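You operate a simulated robot arm through the tools that you are given. There is no shell and no other tool. Be economical: measure what you need, move in short steps, check, and stop when the job is done.

Carry out the task below with a simulated two-armed robot. There is one attempt and no reset: what you move stays moved.

## Task
Put the peg from the window side of the packing table on the chair side of the packing table. Turn the black knob to mark 0. Take the blue bin marked "repair" from the bottom shelf of the steel shelving and put it on the lower shelf of the steriliser cart. Put the ring on the top of the side table away on the waist high shelf of the steel shelving. Put the glove carton from the top of the long table in the set tray there. Fetch the basket with the smallest size on its label from the upper shelf of the loading cart and set it on the chair side of the packing table. Fetch the small teal banded bowl and set it on the top of the small steel shelving. Do these in any order.

The check looks at the end state, three seconds after you hand in, the way a careful person would. Anything else that was tipped, shoved, dropped, spilled or broken makes it a failure.

## Robot
Two 7-joint arms with two-finger parallel grippers on one trunk, on a base that drives. Base frame: it is fixed to the floor where the robot stands at the start and does not move with it; the origin is under the middle of the robot, x ahead of it, y to its left, z up; the surface under the hand at the start is at about z = 910. Readings come in mm, degrees, newtons and seconds.
The left shoulder is at the start at [70, 189, 1171], the right one opposite. With the tool pointing down near the work surface each hand reaches from about 340 to 800 mm from the robot's upright axis, wherever it stands, measured 20 degrees to its own side. Places, roughly: basket [1000, -1750, 1250]; black knob [2300, -400, 800]; blue bin [4250, 500, 250]; chair side of the packing table [1800, -300, 900]; glove carton [5500, 500, 1000]; lower shelf of the steriliser cart [4600, -4400, 800]; peg (8x8x9 cm) [500, 0, 900]; ring [6500, -1250, 750]; set tray [5000, 500, 1000]; small teal banded bowl (9x9x5 cm) [-500, -4800, 700]; top of the small steel shelving [-500, -6200, 900]; waist high shelf of the steel shelving [3800, 600, 900]. Payload 3.91 kg a hand.
The tool frame of a hand sits at the grasp point between the pads (the TCP): z along the fingers, y along the line on which they close. The tips reach 30 mm beyond it. The gripper opens to 110 mm. The fingers are 20 mm wide and 10 mm thick; the gripper's body (48 by 112 mm) begins 55 mm behind the TCP.
Orientation is that of the tool frame in the base frame, as [roll, pitch, yaw] about the fixed x, y, z axes, in that order (R = Rz(yaw) Ry(pitch) Rx(roll)). With the fingers straight down and closing along the base's y, the tool's x points along the base's -x, its y along +y and its z along -z.

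## Interface
- The arms move only by the tool play_rows. It takes "left_commands", "right_commands" or both (then of equal length, played together; a hand with none holds still); each is a list of rows, each a list of 7 numbers: the finger opening in mm, from 0 to 110, then the shift along the tool's x, y, z in units of 25 mm (1.0 is 25 mm), then the turn, a rotation vector about the tool's x, y, z in units of 4 degrees (1.0 is 4 degrees). In form: [[gripper, x, y, z, wx, wy, wz], ...]. A call has 1 to 12 rows; each row shifts and turns the commanded pose from where the row before left it, along the tool's axes as they then stand. A call with a number of a shift or a turn outside -1 to 1 is refused whole. A row lasts 0.2 s, in which the tool goes at most 50 mm and 8.6 degrees; a call with a longer step from one row to the next is refused whole, and so is a gripper value outside its range. Where a pose cannot be reached the arm comes as near as it can. A force on the tool above 40 N (or 10 N above the force at the start of the call, whichever is more), or a blocked arm, ends the call early, and 0.2 s more pass. The fingers move at their own pace (about 72 mm/s each) and stop on an object; they squeeze with about 31 N. The grip force told is the motor's: it shows also when the fingers shut on nothing. Time passes only in rows, and 0.2 s behind the last, so rows that do not move let the fingers close. It gives the time, the measured TCP pose, the force on the tool (base axes), the opening and the grip force at its end, in the units of the frame above (readings bear some noise), with the torque about the TCP (base axes, N m) and any sound that the robot's microphone picked up, and new pictures: "views" is both (left out), scene, wrist or none (wrist: the cameras of the hands that moved).
- Cameras (640 x 400 px; columns grow to the right, rows downward): "scene" is now at [124.2, -25.2, 1406.8]; the picture's right is [-0.15, -0.99, -0.00], its down [-0.57, 0.09, -0.81] and it looks along [0.80, -0.12, -0.58] (base axes); focal length 250 px, centre (320, 200). "left" rides on the left gripper at [72, -17, -103] in its tool frame; the picture's right is [0.23, 0.97, 0.00], its down [-0.76, 0.18, -0.62] and it looks along [-0.61, 0.14, 0.78] (tool axes); focal length 222 px, centre (320, 200). "right" rides on the right gripper at [72, 17, -103] in its tool frame; the picture's right is [-0.23, 0.97, 0.00], its down [-0.76, -0.18, -0.62] and it looks along [-0.61, -0.14, 0.78] (tool axes); focal length 222 px, centre (320, 200). There is no depth. A picture from a camera that has moved, and an enlarged one, comes with that camera's place and axes in the base frame and with its lens. The place of the scene camera against the robot may be out by one fixed shift of up to 25 mm in any direction.
- raise_lower(by): slides the trunk up (or, below 0, down) by that many mm; the arms and the scene camera ride with it, the base frame stays. It gives what a move gives, with no picture.
- roll_base(legs): drives the robot by 1 to 6 legs, each [ahead, turn to the left] in mm and degrees, along the robot's own axes; the way and the turn of a leg run together, so that a leg with both is an arc; at most 1500 mm and 180 degrees a leg. The arms and the cameras ride along, it lands a little off, and it stops where it bumps. It gives what a move gives, and a new picture of the scene camera.
- head_to(pan, tilt): turns the head with the scene camera to pan (to the left, within 86 degrees either way) and tilt (down, from -29 to 69), counted from straight ahead of the robot. It gives what a move gives, and a new picture of the scene camera.
- inspect(camera, box): a new picture of the part [left, top, right, bottom] of that camera's present view, enlarged. No time passes.
- job_done(): hands the job in; it is judged then, once.

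Go step by step. Nothing tells you exact positions but the pictures and the camera data: compare them with the known pose of the tool, close in by small moves and look again before you grip or let go. The budget is 196 turns and 260 pictures, counting those below and the enlarged ones. Unless the task says otherwise, let go and move clear before handing in, and close with one line.

The tools are called after "Call:" as a command line: name --argument value ..., lists and objects as JSON in quotes. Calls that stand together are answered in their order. play_rows: Moves the arms, as the interface text tells. Its arguments: {"type":"object","properties":{"left_commands":{"type":"array","items":{"type":"array","items":{"type":"number"}}},"right_commands":{"type":"array","items":{"type":"array","items":{"type":"number"}}},"views":{"type":"string","enum":["both","scene","wrist","none"]}},"required":[]} The other tools are called the same way: raise_lower (by) slides the trunk up or down; roll_base (legs) drives the base; head_to (pan, tilt) turns the head that bears the scene camera; inspect (camera, box) takes an enlarged picture of a part of a camera's view; job_done () hands the job in.

At the start:

```text
time: 0.0
left_position: [614.8, 145.8, 1197.4]
left_tcp_rot: [-180.0, 0.0, -179.9]
left_wrist_force: [1.0, 0.0, 0.1]
left_moment: [-0.01, 0.0, -0.03]
left_gripper_width: 110.0
left_grip_force: 0.1
right_position: [472.8, -236.1, 1145.1]
right_tcp_rot: [-180.0, 0.1, 179.9]
right_wrist_force: [-0.4, -0.1, -0.1]
right_moment: [-0.01, 0.03, 0.0]
right_gripper_width: 110.0
right_grip_force: 0.2
trunk travel left (down, up): [-681.0, 259.0]
robot x, y, heading: [-1.2, 0.6, -0.0]
head pan, tilt: [-8.8, 35.5]
```

scene: 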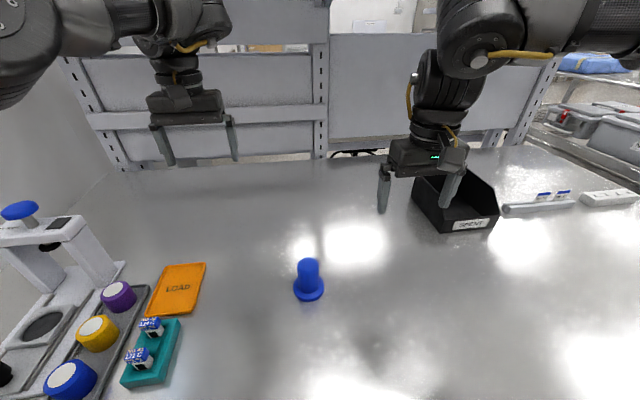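
right: 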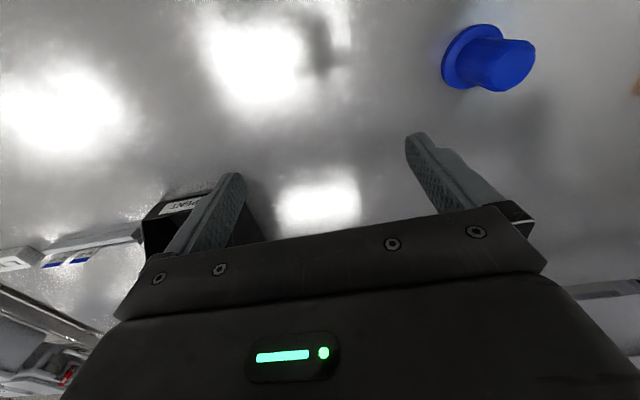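
left: 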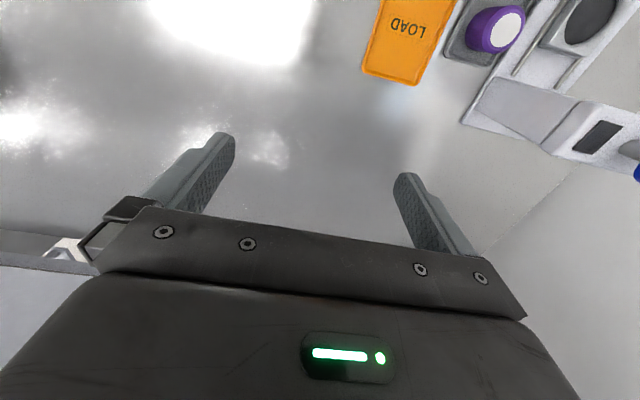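

The blue peg stands at about [467, -50] on the table. I bring the right hand above it.

Call:
play_rows --right_commands '[[110, 0, 0.93, 0.4, 0, 0, 0], [110, 0, 0.93, 0.4, 0, 0, 0], [110, 0, 0.93, 0.4, 0, 0, 0], [110, 0, 0.93, 0.4, 0, 0, 0], [110, 0, 0.93, 0.4, 0, 0, 0], [110, 0, 0.93, 0.4, 0, 0, 0], [110, 0, 0.93, 0.4, 0, 0, 0], [110, 0, 0.93, 0.4, 0, 0, 0]]'

```text
time: 1.8
left_position: [616.5, 147.4, 1198.7]
left_tcp_rot: [-179.9, 0.0, 180.0]
left_wrist_force: [-0.7, 0.5, -0.5]
left_moment: [-0.04, 0.02, 0.02]
left_gripper_width: 110.1
left_grip_force: 0.2
right_position: [503.5, -84.5, 1100.8]
right_tcp_rot: [-179.8, -0.1, -179.9]
right_wrist_force: [0.0, 0.8, 0.1]
right_moment: [0.01, 0.0, 0.0]
right_gripper_width: 109.8
right_grip_force: 0.1
right hand out of reach, approached as far as the arm can: row 4, 5, 6, 7, 8
trunk travel left (down, up): [-681.0, 259.0]
robot x, y, heading: [-0.3, -0.5, 0.1]
head pan, tilt: [-8.8, 35.5]
camera scene: at [124.8, -23.7, 1406.7], right [-0.15, -0.99, 0.0], down [-0.57, 0.09, -0.81], along [0.8, -0.12, -0.58], focal length 250 px, centre (320, 200)
camera right: at [430.8, -66.9, 1202.4], right [0.23, 0.97, 0.0], down [0.76, -0.18, 0.62], along [0.61, -0.14, -0.78], focal length 222 px, centre (320, 200)
```

scene: 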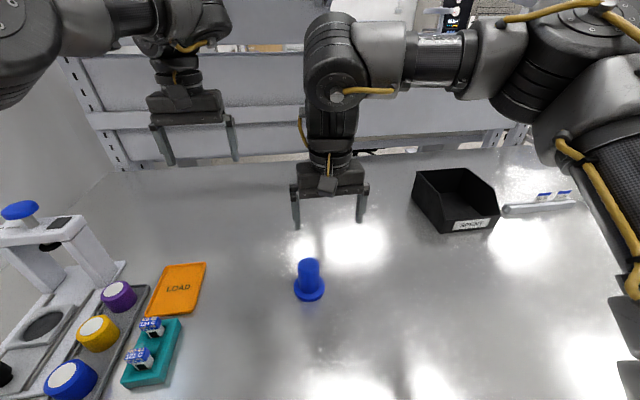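
right: 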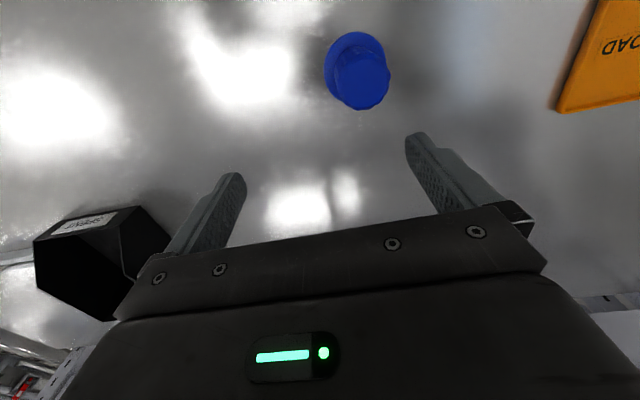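

The hand stops short because the peg is too far inward for that arm. I turn the base a little to the left so that the peg lies on the right side.

Call:
roll_base --legs '[[0, 16]]'

```text
time: 3.1
left_position: [552.0, 309.3, 1199.1]
left_tcp_rot: [179.9, 0.1, -164.0]
left_wrist_force: [0.4, 0.2, 0.4]
left_moment: [0.02, -0.02, 0.0]
left_gripper_width: 110.2
left_grip_force: 0.0
right_position: [506.9, 55.6, 1100.4]
right_tcp_rot: [180.0, -0.1, -163.9]
right_wrist_force: [0.5, -0.6, -0.2]
right_moment: [0.0, 0.02, 0.0]
right_gripper_width: 110.0
right_grip_force: 0.2
trunk travel left (down, up): [-681.0, 259.0]
robot x, y, heading: [-1.5, -1.6, 15.9]
head pan, tilt: [-8.8, 35.5]
camera scene: at [122.9, 12.0, 1406.8], right [0.13, -0.99, 0.0], down [-0.58, -0.07, -0.81], along [0.81, 0.1, -0.58], focal length 250 px, centre (320, 200)
```

scene: 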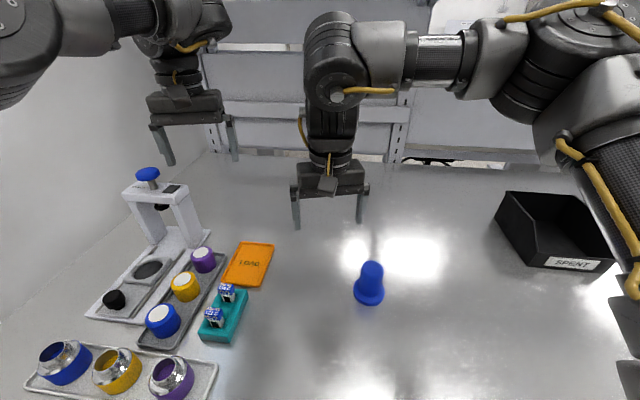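

Turned; now I bring the right hand over the peg at about [476, -42].

Call:
play_rows --right_commands '[[110, 0.57, -0.86, 0.2, 0, 0, 0], [110, 0.57, -0.86, 0.2, 0, 0, 0], [110, 0.57, -0.86, 0.2, 0, 0, 0], [110, 0.57, -0.86, 0.2, 0, 0, 0], [110, 0, 0, 0.9, 0, 0, 0], [110, 0, 0, 0.5, 0, 0, 0]]' --views "wrist"

```text
time: 4.5
left_position: [552.7, 310.2, 1198.5]
left_tcp_rot: [-180.0, 0.0, -164.1]
left_wrist_force: [-0.5, 0.5, 0.2]
left_moment: [-0.03, -0.01, -0.01]
left_gripper_width: 109.9
left_grip_force: 0.1
right_position: [508.1, -65.8, 1076.7]
right_tcp_rot: [-180.0, -0.1, -163.9]
right_wrist_force: [0.8, -0.3, -0.1]
right_moment: [0.03, 0.01, 0.03]
right_gripper_width: 109.9
right_grip_force: 0.1
right hand out of reach, approached as far as the arm can: row 1, 2, 3, 4, 5
trunk travel left (down, up): [-681.0, 259.0]
robot x, y, heading: [-2.6, 2.7, 16.3]
head pan, tilt: [-8.8, 35.5]
camera right: at [433.4, -68.4, 1179.3], right [-0.05, 1.0, 0.0], down [0.78, 0.04, 0.62], along [0.62, 0.03, -0.78], focal length 222 px, centre (320, 200)
```

right: 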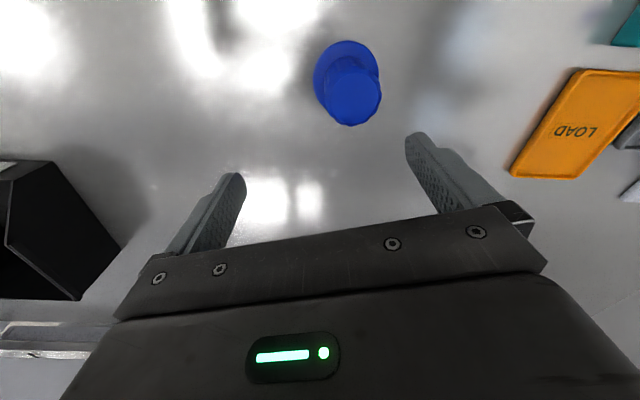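

The arm cannot fold in that near. I back up a little so that the peg sits in comfortable reach.

Call:
roll_base --legs '[[-120, 0]]'

Call:
play_rows --right_commands '[[110, 0, 0, 0, 0, 0, 0]]' --views "wrist"

```text
time: 5.8
left_position: [437.7, 277.7, 1198.4]
left_tcp_rot: [180.0, 0.1, -164.1]
left_wrist_force: [0.3, 0.1, 0.0]
left_moment: [0.03, 0.03, -0.02]
left_gripper_width: 110.0
left_grip_force: 0.0
right_position: [390.6, -98.2, 1077.6]
right_tcp_rot: [180.0, -0.1, -163.9]
right_wrist_force: [0.3, 0.0, 0.2]
right_moment: [0.03, 0.02, 0.04]
right_gripper_width: 110.1
right_grip_force: 0.1
trunk travel left (down, up): [-681.0, 259.0]
robot x, y, heading: [-113.7, -30.2, 15.9]
head pan, tilt: [-8.8, 35.5]
camera scene: at [8.0, -19.9, 1406.8], right [0.13, -0.99, 0.0], down [-0.58, -0.07, -0.81], along [0.81, 0.1, -0.58], focal length 250 px, centre (320, 200)
```

scene: 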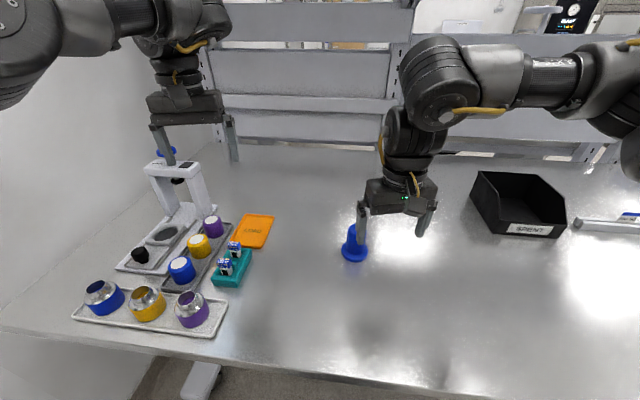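

```text
time: 6.2
left_position: [439.2, 278.4, 1197.2]
left_tcp_rot: [180.0, -0.1, -164.1]
left_wrist_force: [0.6, -0.5, -0.5]
left_moment: [0.02, 0.06, -0.01]
left_gripper_width: 110.0
left_grip_force: 0.1
right_position: [394.2, -97.5, 1076.8]
right_tcp_rot: [-180.0, -0.3, -164.0]
right_wrist_force: [0.6, 0.4, -0.3]
right_moment: [-0.01, -0.01, 0.01]
right_gripper_width: 109.9
right_grip_force: 0.0
trunk travel left (down, up): [-681.0, 259.0]
robot x, y, heading: [-113.3, -33.0, 15.8]
head pan, tilt: [-8.8, 35.5]
camera right: at [320.5, -100.7, 1178.7], right [-0.05, 1.0, 0.0], down [0.78, 0.04, 0.62], along [0.62, 0.03, -0.78], focal length 222 px, centre (320, 200)
```

right: 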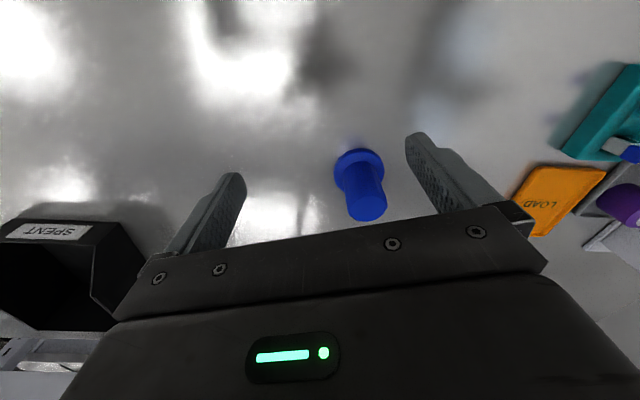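

The peg is now in reach; I shift over it.

Call:
play_rows --right_commands '[[110, -0.94, 0.32, 0, 0, 0, 0], [110, -0.94, 0.32, 0, 0, 0, 0], [110, -0.94, 0.32, 0, 0, 0, 0], [110, -0.94, 0.32, 0, 0, 0, 0], [110, 0, 0, 0, 0, 0, 0]]' --views "wrist"

```text
time: 7.4
left_position: [437.2, 275.8, 1198.8]
left_tcp_rot: [179.9, 0.0, -164.1]
left_wrist_force: [0.0, -0.3, -0.4]
left_moment: [0.02, 0.0, 0.01]
left_gripper_width: 109.8
left_grip_force: 0.1
right_position: [472.7, -41.3, 1077.8]
right_tcp_rot: [-179.9, -0.1, -164.0]
right_wrist_force: [-0.3, 0.7, 0.3]
right_moment: [0.01, 0.0, 0.02]
right_gripper_width: 110.1
right_grip_force: 0.0
trunk travel left (down, up): [-681.0, 259.0]
robot x, y, heading: [-114.4, -30.6, 16.3]
head pan, tilt: [-8.8, 35.5]
camera right: at [399.7, -44.4, 1179.5], right [-0.05, 1.0, 0.0], down [0.78, 0.04, 0.62], along [0.62, 0.03, -0.78], focal length 222 px, centre (320, 200)
```

right: 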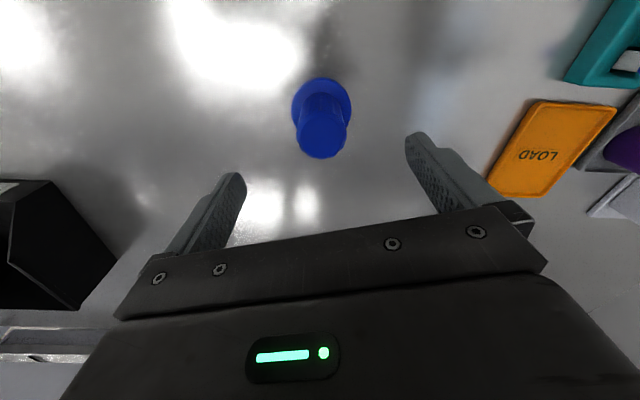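

Aligned. I lower and close on the stem, then lift.

Call:
play_rows --right_commands '[[110, 0, 0, 0.9, 0, 0, 0], [110, 0, 0, 0.9, 0, 0, 0], [110, 0, 0, 0.9, 0, 0, 0], [110, 0, 0, 0.9, 0, 0, 0], [110, 0, 0, 0.8, 0, 0, 0], [0, 0, 0, 0, 0, 0, 0], [0, 0, 0, 0, 0, 0, 0], [0, 0, 0, 0, 0, 0, 0], [0, 0, 0, -1, 0, 0, 0], [0, 0, 0, -1, 0, 0, 0], [0, 0, 0, -1, 0, 0, 0], [0, 0, 0, -1, 0, 0, 0]]'

Call:
play_rows --right_commands '[[0, 0, 0, -1, 0, 0, 0], [0, 0, 0, -1, 0, 0, 0], [0, 0, 0, -1, 0, 0, 0], [0, 0, 0, -1, 0, 0, 0]]' --views "none"

Call:
head_to --pan -60 --tilt 20

```text
time: 10.0
left_position: [436.5, 276.8, 1199.1]
left_tcp_rot: [-179.9, 0.0, -164.2]
left_wrist_force: [-0.5, 0.1, 0.1]
left_moment: [0.02, -0.01, -0.04]
left_gripper_width: 109.9
left_grip_force: 0.0
right_position: [474.1, -42.5, 1066.3]
right_tcp_rot: [179.9, 0.0, -164.1]
right_wrist_force: [-0.2, -0.5, -1.7]
right_moment: [-0.01, -0.02, 0.01]
right_gripper_width: 44.4
right_grip_force: 31.0
trunk travel left (down, up): [-681.0, 259.0]
robot x, y, heading: [-114.1, -27.9, 16.1]
head pan, tilt: [-8.8, 35.5]
camera scene: at [7.2, -19.5, 1406.8], right [0.13, -0.99, 0.0], down [-0.58, -0.07, -0.81], along [0.81, 0.1, -0.58], focal length 250 px, centre (320, 200)
camera right: at [400.1, -45.4, 1168.3], right [-0.05, 1.0, 0.0], down [0.78, 0.04, 0.62], along [0.62, 0.03, -0.78], focal length 222 px, centre (320, 200)
```

scene: 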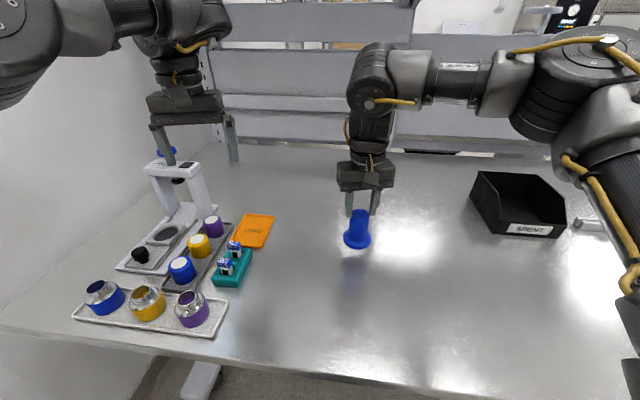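
right: 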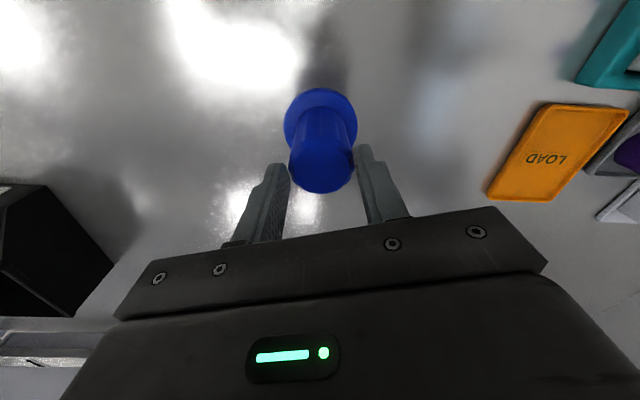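

```text
time: 11.0
left_position: [437.7, 278.1, 1199.7]
left_tcp_rot: [-180.0, 0.1, -164.1]
left_wrist_force: [0.2, 0.1, -0.7]
left_moment: [0.02, -0.01, -0.03]
left_gripper_width: 110.0
left_grip_force: 0.1
right_position: [474.0, -40.3, 1168.3]
right_tcp_rot: [-179.9, -0.1, -164.0]
right_wrist_force: [0.0, 0.1, -0.2]
right_moment: [-0.04, -0.01, 0.0]
right_gripper_width: 44.6
right_grip_force: 31.0
trunk travel left (down, up): [-681.0, 259.0]
robot x, y, heading: [-115.2, -30.5, 16.1]
head pan, tilt: [-8.8, 35.5]
```

```text
time: 12.2
left_position: [437.0, 277.3, 1198.2]
left_tcp_rot: [-180.0, 0.0, -164.1]
left_wrist_force: [-0.3, 0.3, 0.3]
left_moment: [-0.02, 0.0, 0.04]
left_gripper_width: 110.2
left_grip_force: 0.1
right_position: [476.0, -40.3, 1166.1]
right_tcp_rot: [-179.9, -0.2, -164.0]
right_wrist_force: [-0.1, -0.6, -1.2]
right_moment: [0.02, 0.01, -0.05]
right_gripper_width: 44.6
right_grip_force: 30.7
trunk travel left (down, up): [-681.0, 259.0]
robot x, y, heading: [-114.5, -31.1, 16.0]
head pan, tilt: [-60.0, 20.0]
camera scene: at [-11.7, -95.3, 1431.4], right [-0.69, -0.72, 0.0], down [-0.25, 0.24, -0.94], along [0.68, -0.65, -0.34], focal length 250 px, centre (320, 200)
```

scene: 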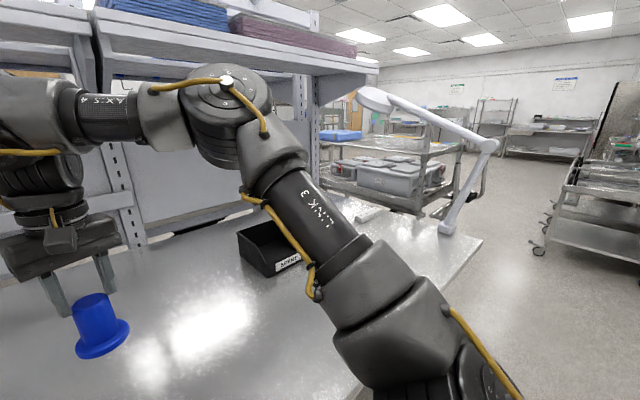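

The peg is held. I see the loading cart to the right past the table's corner, with a lamp arm near that corner, so I back off, turn right and look.

Call:
roll_base --legs '[[-350, 0], [0, -70]]'

Call:
head_to --pan 0 --tilt 20

```text
time: 17.5
left_position: [25.5, -543.0, 1198.2]
left_tcp_rot: [-179.9, 0.0, 125.7]
left_wrist_force: [0.1, 0.0, -0.1]
left_moment: [0.01, 0.01, -0.02]
left_gripper_width: 110.0
left_grip_force: 0.2
right_position: [-260.3, -685.1, 1166.0]
right_tcp_rot: [-180.0, -0.1, 125.7]
right_wrist_force: [1.0, -0.6, -0.6]
right_moment: [0.02, -0.01, 0.05]
right_gripper_width: 44.5
right_grip_force: 30.7
trunk travel left (down, up): [-681.0, 259.0]
robot x, y, heading: [-452.2, -130.5, -54.4]
head pan, tilt: [-60.0, 20.0]
camera scene: at [-472.6, -266.8, 1431.4], right [-0.91, 0.41, 0.0], down [0.14, 0.31, -0.94], along [-0.39, -0.86, -0.34], focal length 250 px, centre (320, 200)
```

scene: 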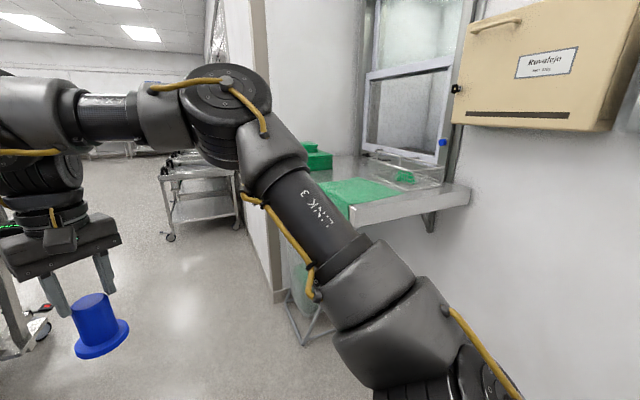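

```text
time: 18.8
left_position: [26.4, -542.5, 1198.2]
left_tcp_rot: [179.9, 0.0, 125.7]
left_wrist_force: [-0.4, -0.5, 0.5]
left_moment: [-0.01, 0.0, 0.01]
left_gripper_width: 109.9
left_grip_force: 0.0
right_position: [-259.6, -686.6, 1167.5]
right_tcp_rot: [180.0, -0.3, 125.7]
right_wrist_force: [-0.2, 0.7, -0.6]
right_moment: [0.0, 0.0, 0.01]
right_gripper_width: 44.7
right_grip_force: 30.8
trunk travel left (down, up): [-681.0, 259.0]
robot x, y, heading: [-450.5, -123.9, -54.3]
head pan, tilt: [0.0, 20.0]
camera scene: at [-380.2, -257.7, 1431.4], right [-0.81, -0.58, 0.0], down [-0.2, 0.28, -0.94], along [0.55, -0.76, -0.34], focal length 250 px, centre (320, 200)
```

scene: 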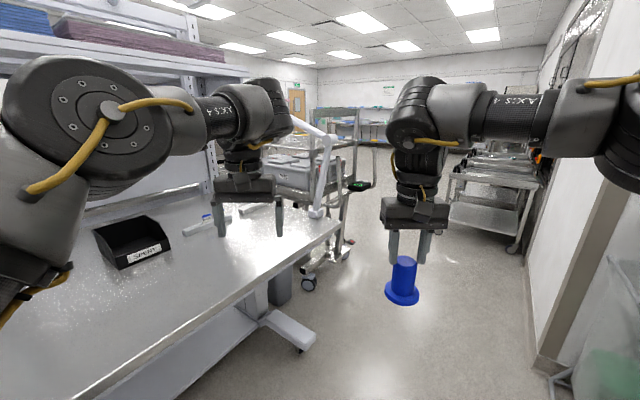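

There's an aisle between the table corner (about [190, -1245]) and the wall corner (about [-820, -1870]), with the loading cart beyond. I drive down the aisle and look left at the cart.

Call:
roll_base --legs '[[0, -26], [1300, 0], [500, 0]]'

Call:
head_to --pan 65 --tilt 12

```text
time: 29.2
left_position: [98.0, -2480.8, 1199.1]
left_tcp_rot: [-180.0, 0.0, 99.8]
left_wrist_force: [0.4, 0.5, 0.2]
left_moment: [-0.01, 0.0, -0.01]
left_gripper_width: 110.0
left_grip_force: 0.1
right_position: [-222.5, -2484.9, 1167.1]
right_tcp_rot: [-180.0, -0.1, 100.0]
right_wrist_force: [-0.2, -0.2, -1.1]
right_moment: [0.0, -0.04, 0.0]
right_gripper_width: 44.7
right_grip_force: 31.5
trunk travel left (down, up): [-681.0, 259.0]
robot x, y, heading: [-151.9, -1896.6, -80.0]
head pan, tilt: [0.0, 20.0]
camera scene: at [-138.2, -2053.3, 1431.5], right [-0.99, -0.17, 0.0], down [-0.06, 0.34, -0.94], along [0.16, -0.93, -0.34], focal length 250 px, centre (320, 200)
```

scene: 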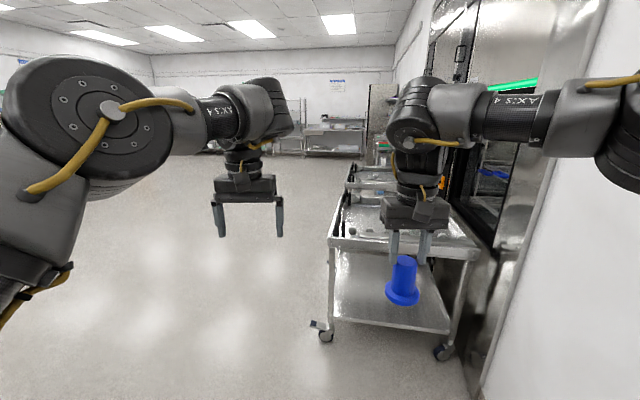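

```text
time: 30.5
left_position: [98.5, -2481.3, 1199.7]
left_tcp_rot: [-180.0, 0.0, 99.9]
left_wrist_force: [0.4, 0.7, 0.0]
left_moment: [0.02, 0.02, -0.02]
left_gripper_width: 110.0
left_grip_force: 0.0
right_position: [-221.9, -2485.6, 1166.9]
right_tcp_rot: [180.0, -0.3, 100.0]
right_wrist_force: [0.0, 0.2, -0.9]
right_moment: [0.0, 0.01, -0.01]
right_gripper_width: 44.4
right_grip_force: 30.9
trunk travel left (down, up): [-681.0, 259.0]
robot x, y, heading: [-150.2, -1901.6, -80.1]
head pan, tilt: [65.0, 12.0]
camera scene: at [-64.1, -1986.7, 1444.4], right [-0.26, -0.97, 0.0], down [-0.2, 0.05, -0.98], along [0.94, -0.26, -0.21], focal length 250 px, centre (320, 200)
```

scene: 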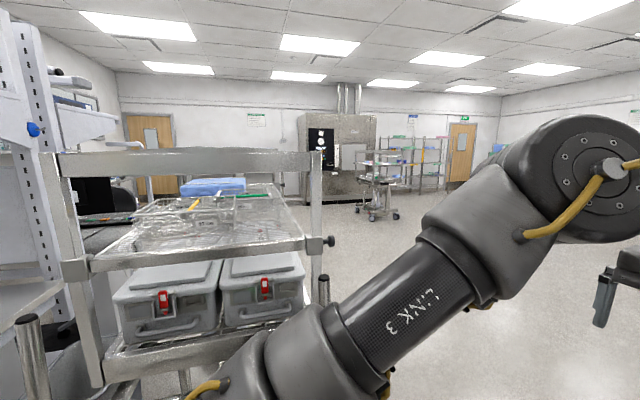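

The loading cart spans about y −1590 to −2160 with its near end at x≈540. I look closer at the upper shelf.

Call:
inspect --camera "scene" --box '[50, 140, 350, 350]'

```text
1.90 times, centred on (200, 245) of scene
camera zoom: at [-64.1, -1986.7, 1444.4], right [-0.26, -0.97, 0.0], down [-0.2, 0.05, -0.98], along [0.94, -0.26, -0.21], focal length 476 px, centre (549, 114)
```

zoom: 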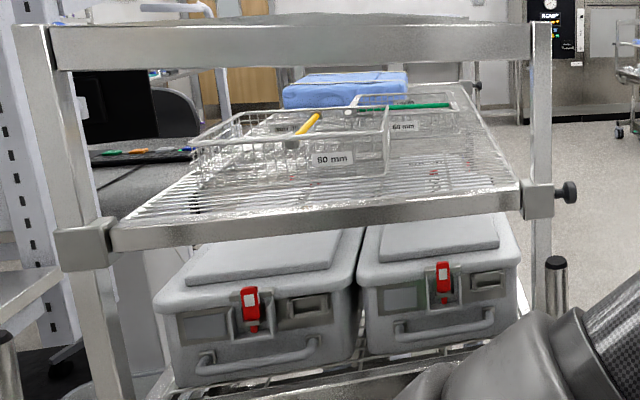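

Several wire baskets with mm labels; I zoom in on the labels.

Call:
inspect --camera "scene" --box '[140, 175, 300, 245]'

Call:
roll_base --legs '[[0, 45], [1150, 0], [0, 122]]'

Call:
head_to --pan 0 --tilt 25

```text
4.00 times, centred on (220, 210) of scene
camera zoom: at [-64.1, -1986.7, 1444.4], right [-0.26, -0.97, 0.0], down [-0.2, 0.05, -0.98], along [0.94, -0.26, -0.21], focal length 1000 px, centre (720, 160)
```

zoom: 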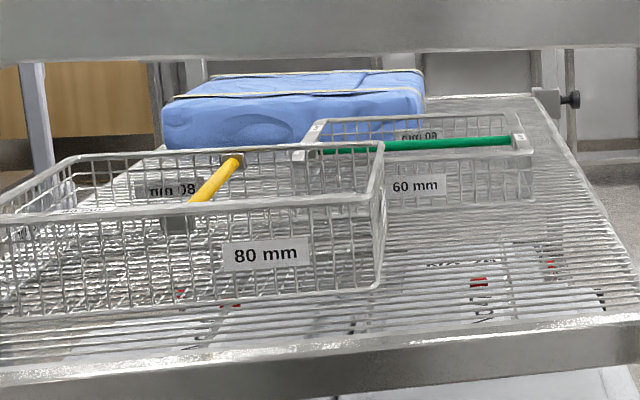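

```text
time: 36.0
left_position: [913.4, -2484.2, 1133.3]
left_tcp_rot: [-170.7, -3.3, 137.5]
left_wrist_force: [0.8, 4.1, 6.7]
left_moment: [-0.29, -0.01, 0.02]
left_gripper_width: 110.2
left_grip_force: 0.0
right_position: [694.0, -2674.2, 1102.4]
right_tcp_rot: [-177.5, -6.5, 149.8]
right_wrist_force: [0.1, -1.0, 2.0]
right_moment: [0.09, -0.13, -0.02]
right_gripper_width: 44.4
right_grip_force: 30.8
trunk travel left (down, up): [-681.0, 259.0]
robot x, y, heading: [329.2, -2233.5, -34.3]
head pan, tilt: [65.0, 12.0]
stopped in leg 2: the robot was blocked; the commanded pose is now the measured one
camera scene: at [336.4, -2270.6, 1457.7], right [0.51, -0.86, 0.01], down [-0.11, -0.07, -0.99], along [0.85, 0.5, -0.13], focal length 250 px, centre (320, 200)
```

scene: 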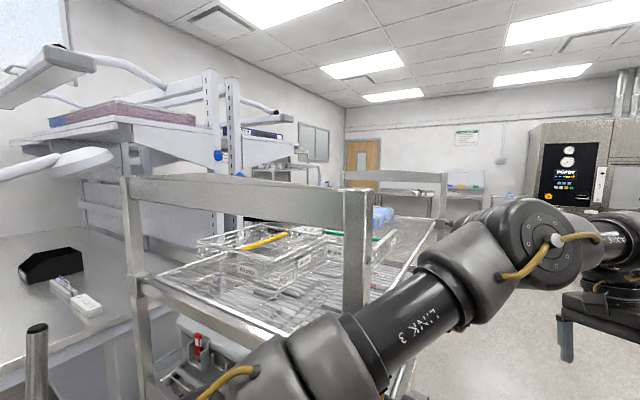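

```text
time: 37.3
left_position: [967.3, -2489.9, 1118.1]
left_tcp_rot: [-174.6, -3.7, 141.3]
left_wrist_force: [7.3, -13.6, -4.2]
left_moment: [1.17, 0.55, -0.02]
left_gripper_width: 109.8
left_grip_force: 0.0
right_position: [738.5, -2705.6, 1096.9]
right_tcp_rot: [-179.1, -5.3, 146.6]
right_wrist_force: [-0.3, -0.8, -1.9]
right_moment: [0.05, -0.01, 0.01]
right_gripper_width: 44.4
right_grip_force: 31.3
trunk travel left (down, up): [-681.0, 259.0]
robot x, y, heading: [332.8, -2238.4, -34.8]
head pan, tilt: [0.0, 25.0]
camera scene: at [380.4, -2431.5, 1419.6], right [-0.57, -0.82, -0.08], down [-0.31, 0.31, -0.9], along [0.76, -0.48, -0.43], focal length 250 px, centre (320, 200)
```

scene: 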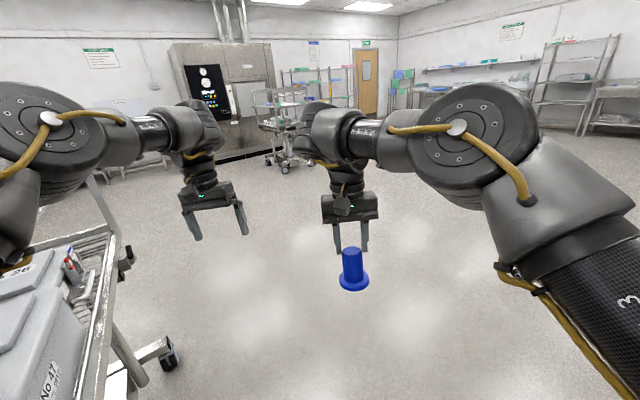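

The base or left elbow hit the cart's corner. I back away gently and check the cart.

Call:
roll_base --legs '[[-300, 0]]'

Call:
head_to --pan 40 --tilt 25

```text
time: 38.0
left_position: [1043.4, -2397.8, 1100.2]
left_tcp_rot: [-168.9, -1.7, 138.5]
left_wrist_force: [1.3, -2.9, -0.1]
left_moment: [0.18, 0.08, -0.09]
left_gripper_width: 110.0
left_grip_force: 0.0
right_position: [755.0, -2733.7, 1159.7]
right_tcp_rot: [165.7, -4.3, 137.0]
right_wrist_force: [6.6, 2.7, -0.2]
right_moment: [-0.23, 0.51, 0.07]
right_gripper_width: 0.1
right_grip_force: 31.1
trunk travel left (down, up): [-681.0, 259.0]
robot x, y, heading: [355.2, -2258.5, -42.7]
head pan, tilt: [0.0, 25.0]
stopped in leg 1: the robot was blocked; the commanded pose is now the measured one
camera scene: at [346.5, -2463.8, 1427.2], right [-0.67, -0.73, -0.1], down [-0.24, 0.35, -0.91], along [0.7, -0.59, -0.41], focal length 250 px, centre (320, 200)
```

scene: 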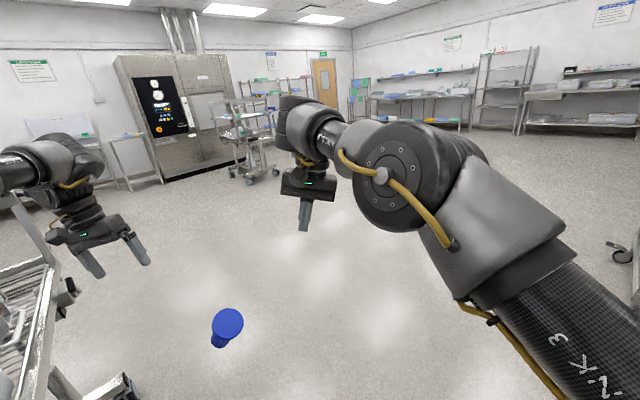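

```text
time: 39.1
left_position: [1141.4, -2519.7, 1061.9]
left_tcp_rot: [-171.9, -0.2, 135.6]
left_wrist_force: [0.0, 2.0, 2.6]
left_moment: [-0.13, -0.04, 0.05]
left_gripper_width: 110.0
left_grip_force: 0.1
right_position: [712.4, -2910.1, 1040.9]
right_tcp_rot: [174.0, -9.3, 127.1]
right_wrist_force: [0.9, -9.3, -0.6]
right_moment: [0.62, 0.01, -0.02]
right_gripper_width: 0.0
right_grip_force: 31.4
trunk travel left (down, up): [-681.0, 259.0]
robot x, y, heading: [360.5, -2343.4, -60.6]
head pan, tilt: [40.0, 25.0]
camera scene: at [457.1, -2519.1, 1423.7], right [-0.36, -0.93, -0.06], down [-0.39, 0.21, -0.9], along [0.85, -0.3, -0.44], focal length 250 px, centre (320, 200)
```

scene: 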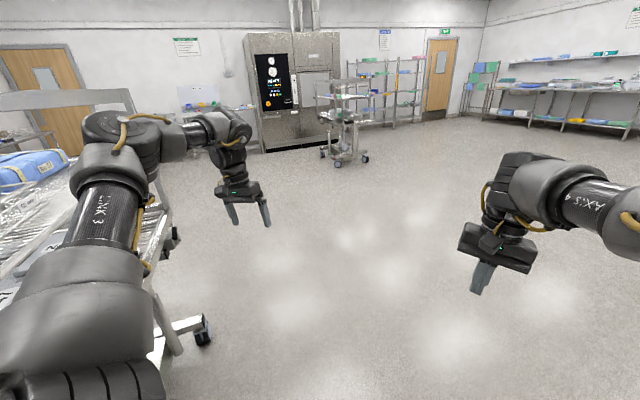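

The peg slipped and fell, and the left arm is still pressing against the cart. I wait a moment and see whether things have settled.

Call:
play_rows --left_commands '[[110, 0, 0, 0, 0, 0, 0], [110, 0, 0, 0, 0, 0, 0], [110, 0, 0, 0, 0, 0, 0]]' --views "scene"

```text
time: 39.4
left_position: [1211.2, -2455.1, 979.5]
left_tcp_rot: [-172.5, -0.2, 142.6]
left_wrist_force: [1.6, -2.9, -8.4]
left_moment: [0.2, 0.09, 0.04]
left_gripper_width: 110.1
left_grip_force: 0.1
right_position: [766.3, -2888.1, 1058.1]
right_tcp_rot: [-177.8, -11.0, 131.3]
right_wrist_force: [-42.1, -22.4, 7.8]
right_moment: [1.39, -3.15, -0.79]
right_gripper_width: 0.1
right_grip_force: 30.9
trunk travel left (down, up): [-681.0, 259.0]
robot x, y, heading: [365.8, -2364.0, -56.4]
head pan, tilt: [40.0, 25.0]
stopped in row 1 (left hand): the arm was blocked; the commanded pose is now the measured one
camera scene: at [581.1, -2585.3, 1413.8], right [-0.29, -0.95, -0.07], down [-0.48, 0.21, -0.85], along [0.83, -0.21, -0.52], focal length 250 px, centre (320, 200)
```

scene: 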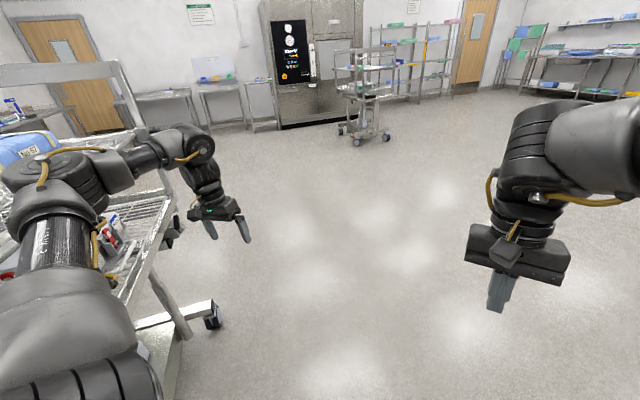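

The robot itself is rocking against the cart; I drive ahead into the free floor, away from the cart, to get clear and steady.

Call:
roll_base --legs '[[300, -15]]'

```text
time: 40.0
left_position: [1096.8, -2407.0, 1114.2]
left_tcp_rot: [-166.4, 24.3, 137.6]
left_wrist_force: [-1.2, -0.4, 1.7]
left_moment: [0.04, 0.0, 0.07]
left_gripper_width: 110.2
left_grip_force: 0.1
right_position: [654.7, -2804.2, 1181.1]
right_tcp_rot: [177.8, 8.2, 122.3]
right_wrist_force: [0.2, -2.4, -1.6]
right_moment: [0.23, 0.11, 0.03]
right_gripper_width: 0.0
right_grip_force: 30.7
trunk travel left (down, up): [-681.0, 259.0]
robot x, y, heading: [366.0, -2366.9, -56.3]
head pan, tilt: [40.0, 25.0]
stopped in leg 1: the robot was blocked; the commanded pose is now the measured one
camera scene: at [457.8, -2454.6, 1424.4], right [-0.28, -0.96, -0.01], down [-0.4, 0.12, -0.91], along [0.87, -0.25, -0.42], focal length 250 px, centre (320, 200)
```

scene: 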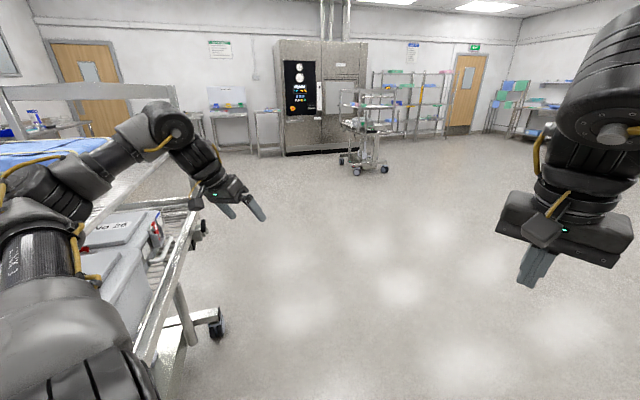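

The robot is upright again, with the left arm beside the cart. Turning right swings that arm straight away from the cart.

Call:
roll_base --legs '[[0, -40]]'

```text
time: 40.8
left_position: [1109.9, -2406.4, 1100.2]
left_tcp_rot: [-167.5, 20.9, 138.0]
left_wrist_force: [-0.6, 0.3, 0.0]
left_moment: [0.01, 0.06, 0.05]
left_gripper_width: 109.9
left_grip_force: 0.1
right_position: [671.6, -2814.4, 1175.0]
right_tcp_rot: [178.2, 7.3, 121.4]
right_wrist_force: [0.9, -0.7, -0.4]
right_moment: [0.04, 0.03, 0.03]
right_gripper_width: 0.0
right_grip_force: 30.8
trunk travel left (down, up): [-681.0, 259.0]
robot x, y, heading: [367.9, -2368.3, -56.6]
head pan, tilt: [40.0, 25.0]
stopped in leg 1: the robot was blocked; the commanded pose is now the measured one
camera scene: at [472.1, -2454.9, 1422.8], right [-0.28, -0.96, 0.0], down [-0.41, 0.12, -0.91], along [0.87, -0.25, -0.42], focal length 250 px, centre (320, 200)
```

scene: 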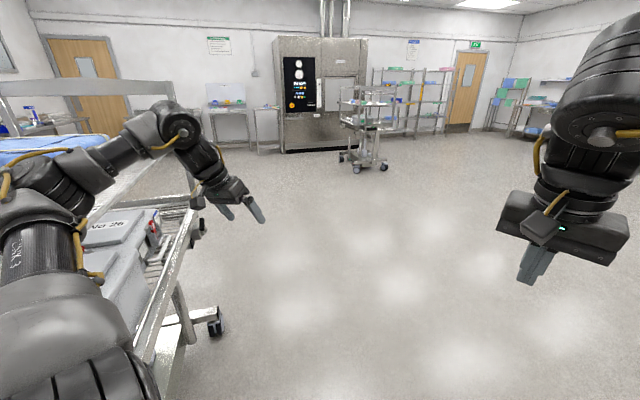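

Still blocked; I look down to the left to find the contact.

Call:
head_to --pan 80 --tilt 60

Call:
head_to --pan 0 --tilt 69

```text
time: 41.8
left_position: [1109.2, -2403.2, 1099.0]
left_tcp_rot: [-167.3, 20.9, 138.0]
left_wrist_force: [0.0, -0.1, -0.4]
left_moment: [0.0, -0.01, -0.01]
left_gripper_width: 109.9
left_grip_force: 0.0
right_position: [670.4, -2810.3, 1176.3]
right_tcp_rot: [178.1, 7.4, 121.3]
right_wrist_force: [-0.3, -0.8, -0.4]
right_moment: [0.04, -0.04, 0.0]
right_gripper_width: 0.3
right_grip_force: 31.1
trunk travel left (down, up): [-681.0, 259.0]
robot x, y, heading: [370.2, -2367.0, -56.3]
head pan, tilt: [80.0, 60.0]
camera scene: at [443.1, -2398.4, 1373.3], right [0.4, -0.92, 0.0], down [-0.79, -0.35, -0.5], along [0.46, 0.2, -0.87], focal length 250 px, centre (320, 200)
```

scene: 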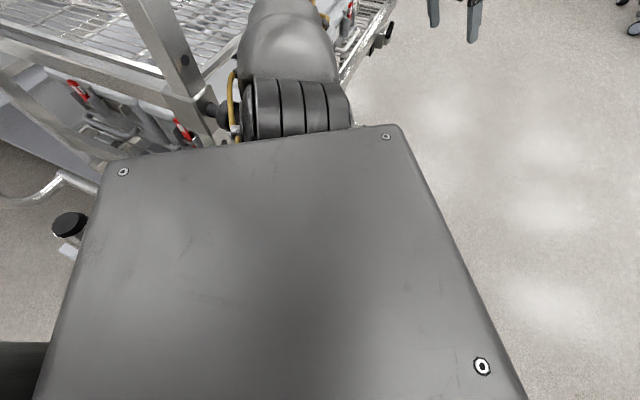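

```text
time: 43.4
left_position: [1109.2, -2403.1, 1100.1]
left_tcp_rot: [-167.3, 20.9, 138.2]
left_wrist_force: [-0.6, 0.1, 0.5]
left_moment: [-0.01, -0.03, -0.01]
left_gripper_width: 110.2
left_grip_force: 0.0
right_position: [671.3, -2808.7, 1176.7]
right_tcp_rot: [178.2, 7.5, 121.5]
right_wrist_force: [0.6, 0.0, 0.6]
right_moment: [-0.04, 0.0, -0.01]
right_gripper_width: 0.0
right_grip_force: 30.4
trunk travel left (down, up): [-681.0, 259.0]
robot x, y, heading: [368.0, -2372.0, -56.6]
head pan, tilt: [0.0, 68.8]
camera scene: at [413.2, -2470.9, 1363.9], right [-0.83, -0.56, 0.0], down [-0.52, 0.78, -0.36], along [0.2, -0.3, -0.93], focal length 250 px, centre (320, 200)
```

scene: 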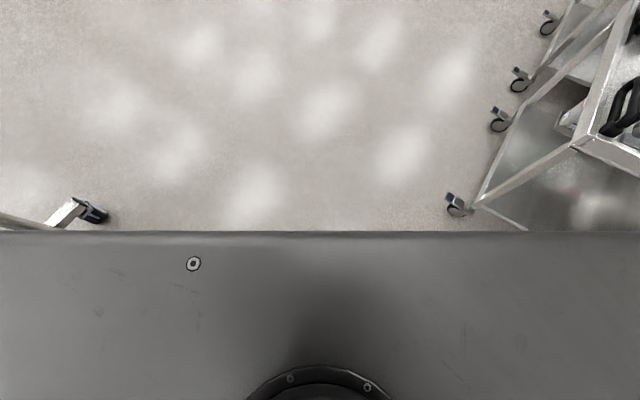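

Now steady. The cart's post and handle stub lie behind the left shoulder, so straight ahead should free it.

Call:
roll_base --legs '[[80, 0]]'

```text
time: 44.1
left_position: [1113.1, -2406.0, 1100.8]
left_tcp_rot: [-167.3, 21.0, 138.2]
left_wrist_force: [0.7, -0.2, 0.1]
left_moment: [0.0, 0.02, 0.01]
left_gripper_width: 109.9
left_grip_force: 0.1
right_position: [674.4, -2814.6, 1177.1]
right_tcp_rot: [178.1, 7.5, 121.5]
right_wrist_force: [-0.3, -0.4, -0.7]
right_moment: [-0.01, 0.0, 0.02]
right_gripper_width: 0.0
right_grip_force: 31.2
trunk travel left (down, up): [-681.0, 259.0]
robot x, y, heading: [371.5, -2374.6, -56.1]
head pan, tilt: [0.0, 68.8]
stopped in leg 1: the robot was blocked; the commanded pose is now the measured one
camera scene: at [416.0, -2475.2, 1364.0], right [-0.83, -0.55, 0.0], down [-0.52, 0.78, -0.36], along [0.2, -0.3, -0.93], focal length 250 px, centre (320, 200)
```

scene: 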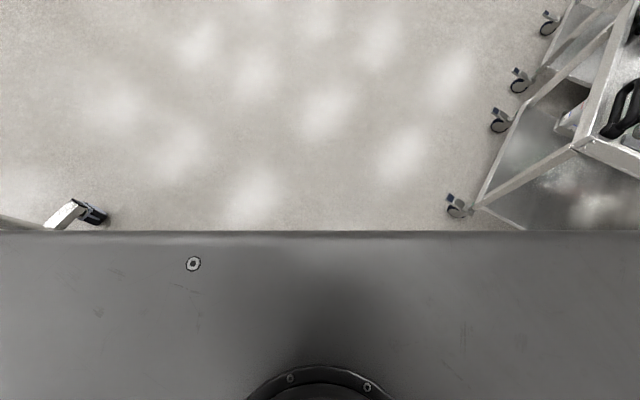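

Blocked after 4 mm. I need to see the arm against the cart better.

Call:
head_to --pan 86 --tilt 40

Call:
inspect --camera "left" --box '[0, 0, 640, 400]'

Call:
inspect --camera "right" --box '[0, 0, 640, 400]'

```text
time: 45.7
left_position: [1111.0, -2408.6, 1098.7]
left_tcp_rot: [-167.3, 20.9, 138.0]
left_wrist_force: [-0.7, -1.0, 0.2]
left_moment: [0.02, -0.03, -0.05]
left_gripper_width: 110.1
left_grip_force: 0.0
right_position: [674.2, -2814.7, 1176.1]
right_tcp_rot: [178.2, 7.5, 121.5]
right_wrist_force: [0.1, 0.4, 0.2]
right_moment: [0.01, -0.01, 0.01]
right_gripper_width: 0.0
right_grip_force: 31.0
trunk travel left (down, up): [-681.0, 259.0]
robot x, y, heading: [368.2, -2373.9, -56.2]
head pan, tilt: [85.9, 40.0]
camera scene: at [459.7, -2387.7, 1400.0], right [0.49, -0.87, 0.0], down [-0.56, -0.32, -0.77], along [0.67, 0.38, -0.64], focal length 250 px, centre (320, 200)
```

scene: 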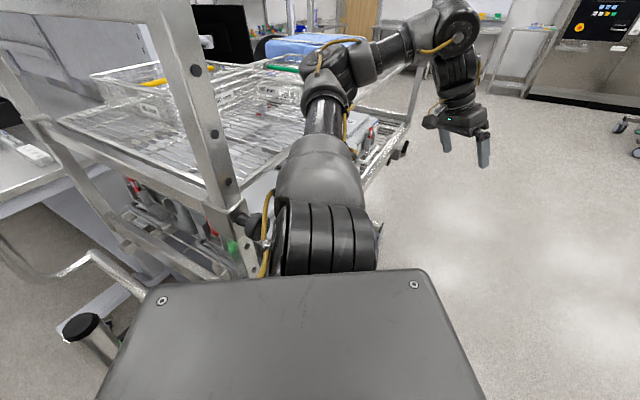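

```text
1.00 times, centred on (320, 200) of left (not enlarged: the box is as wide or as high as the picture)
camera zoom: at [1039.7, -2333.8, 1171.3], right [0.53, 0.8, -0.28], down [0.59, -0.11, 0.8], along [0.61, -0.59, -0.52], focal length 222 px, centre (320, 200)
```

zoom: 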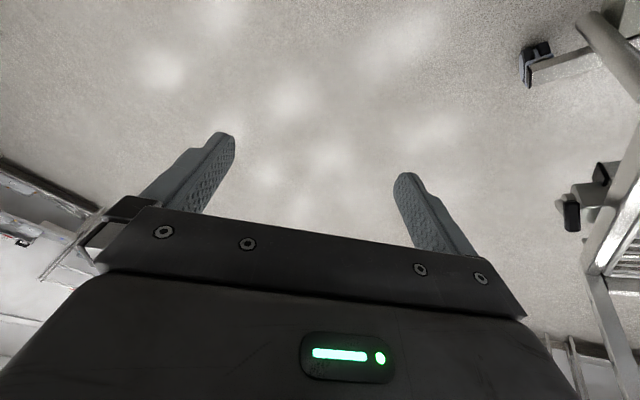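

```text
1.00 times, centred on (320, 200) of right (not enlarged: the box is as wide or as high as the picture)
camera zoom: at [642.0, -2734.6, 1268.1], right [0.95, 0.32, 0.06], down [0.18, -0.68, 0.71], along [0.27, -0.66, -0.7], focal length 222 px, centre (320, 200)
```

zoom: 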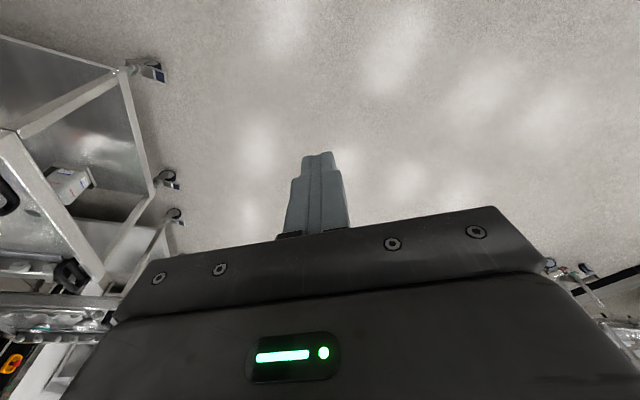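

The left upper arm lies beside the cart post, with the shoulder against its knob. I swing the left hand inward (to the robot's right) to draw the arm off the cart.

Call:
play_rows --left_commands '[[110, 0, -0.6, 0, 0, 0, 0], [110, 0, -1, 0, 0, 0, 0], [110, 0, -1, 0, 0, 0, 0], [110, 0, -1, 0, 0, 0, 0], [110, 0, -1, 0, 0, 0, 0], [110, 0, -1, 0, 0, 0, 0], [110, 0, -1, 0, 0, 0, 0], [110, 0, -1, 0, 0, 0, 0], [110, 0, -1, 0, 0, 0, 0], [110, 0, -1, 0, 0, 0, 0]]' --views "scene"

```text
time: 47.9
left_position: [942.9, -2575.0, 1149.5]
left_tcp_rot: [-167.2, 20.9, 138.1]
left_wrist_force: [0.2, 0.4, -0.2]
left_moment: [0.04, -0.01, 0.01]
left_gripper_width: 109.9
left_grip_force: 0.0
left hand out of reach, approached as far as the arm can: row 1
right_position: [674.9, -2816.7, 1175.5]
right_tcp_rot: [178.2, 7.3, 121.4]
right_wrist_force: [-1.0, 0.3, -0.5]
right_moment: [0.02, 0.01, 0.0]
right_gripper_width: 0.2
right_grip_force: 31.1
trunk travel left (down, up): [-681.0, 259.0]
robot x, y, heading: [372.6, -2376.6, -56.4]
head pan, tilt: [85.9, 40.0]
camera scene: at [458.8, -2388.9, 1400.1], right [0.49, -0.87, 0.0], down [-0.56, -0.32, -0.77], along [0.67, 0.38, -0.64], focal length 250 px, centre (320, 200)
```

scene: 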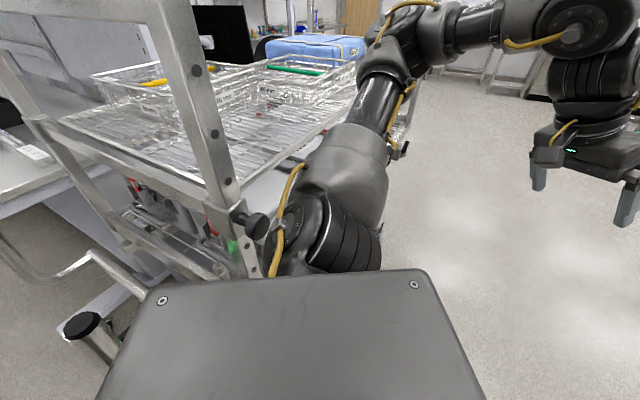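

The arm moves freely. Try driving ahead again.

Call:
roll_base --legs '[[250, 0]]'

```text
time: 49.7
left_position: [1084.9, -2772.9, 1149.9]
left_tcp_rot: [-167.3, 21.0, 138.8]
left_wrist_force: [-0.5, 0.1, 1.4]
left_moment: [0.0, -0.02, -0.01]
left_gripper_width: 110.3
left_grip_force: 0.0
right_position: [818.0, -3017.7, 1175.5]
right_tcp_rot: [178.3, 7.6, 122.1]
right_wrist_force: [0.1, -0.7, -0.9]
right_moment: [0.02, 0.02, 0.02]
right_gripper_width: 0.2
right_grip_force: 31.0
trunk travel left (down, up): [-681.0, 259.0]
robot x, y, heading: [510.9, -2578.4, -55.5]
head pan, tilt: [85.9, 40.0]
camera scene: at [598.3, -2592.6, 1400.1], right [0.5, -0.86, 0.0], down [-0.56, -0.32, -0.77], along [0.66, 0.39, -0.64], focal length 250 px, centre (320, 200)
```

scene: 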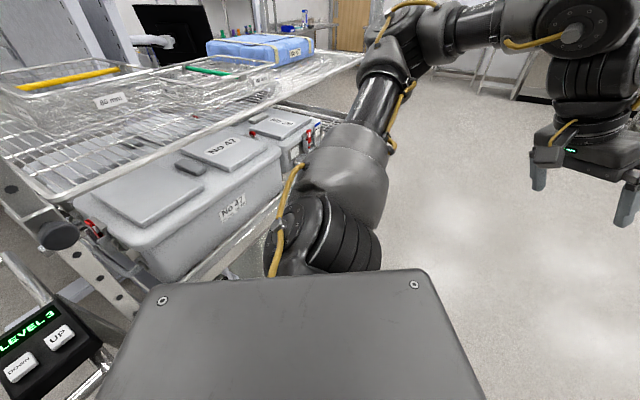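

Free at last, and the cart still stands with its load. Now I look for the fallen peg.

Call:
head_to --pan 30 --tilt 45

Call:
head_to --pan -40 --tilt 40

```text
time: 51.0
left_position: [1085.3, -2774.1, 1149.7]
left_tcp_rot: [-167.4, 21.0, 138.6]
left_wrist_force: [0.1, -0.2, -0.2]
left_moment: [0.0, -0.02, -0.02]
left_gripper_width: 110.0
left_grip_force: 0.1
right_position: [818.4, -3018.1, 1175.2]
right_tcp_rot: [178.2, 7.5, 122.1]
right_wrist_force: [0.6, -0.5, 0.6]
right_moment: [-0.01, -0.01, 0.02]
right_gripper_width: 0.1
right_grip_force: 31.2
trunk travel left (down, up): [-681.0, 259.0]
robot x, y, heading: [510.6, -2580.1, -55.8]
head pan, tilt: [30.0, 45.0]
camera scene: at [598.9, -2671.4, 1392.7], right [-0.43, -0.9, 0.0], down [-0.64, 0.31, -0.71], along [0.64, -0.31, -0.71], focal length 250 px, centre (320, 200)
```

scene: 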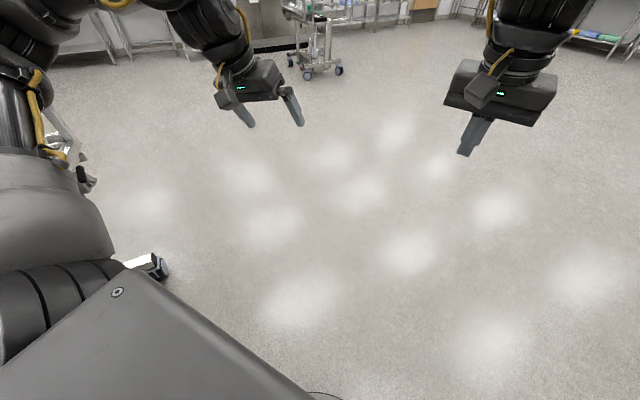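

```text
time: 52.4
left_position: [1086.3, -2773.6, 1148.9]
left_tcp_rot: [-167.4, 21.0, 138.7]
left_wrist_force: [-0.3, 0.8, 0.6]
left_moment: [-0.04, -0.02, -0.03]
left_gripper_width: 109.9
left_grip_force: 0.2
right_position: [817.4, -3017.7, 1176.0]
right_tcp_rot: [178.3, 7.6, 122.1]
right_wrist_force: [-0.5, 0.1, -0.3]
right_moment: [0.0, -0.01, -0.02]
right_gripper_width: 0.0
right_grip_force: 31.4
trunk travel left (down, up): [-681.0, 259.0]
robot x, y, heading: [509.4, -2579.0, -55.6]
head pan, tilt: [-40.0, 40.0]
camera scene: at [517.0, -2720.6, 1400.0], right [-1.0, 0.1, 0.0], down [0.06, 0.64, -0.77], along [-0.08, -0.76, -0.64], focal length 250 px, centre (320, 200)
```

scene: 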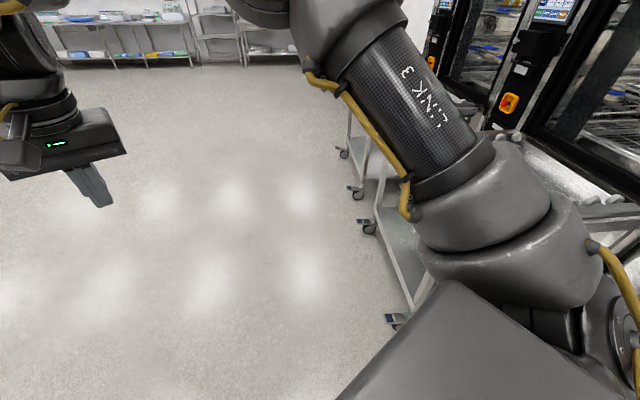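

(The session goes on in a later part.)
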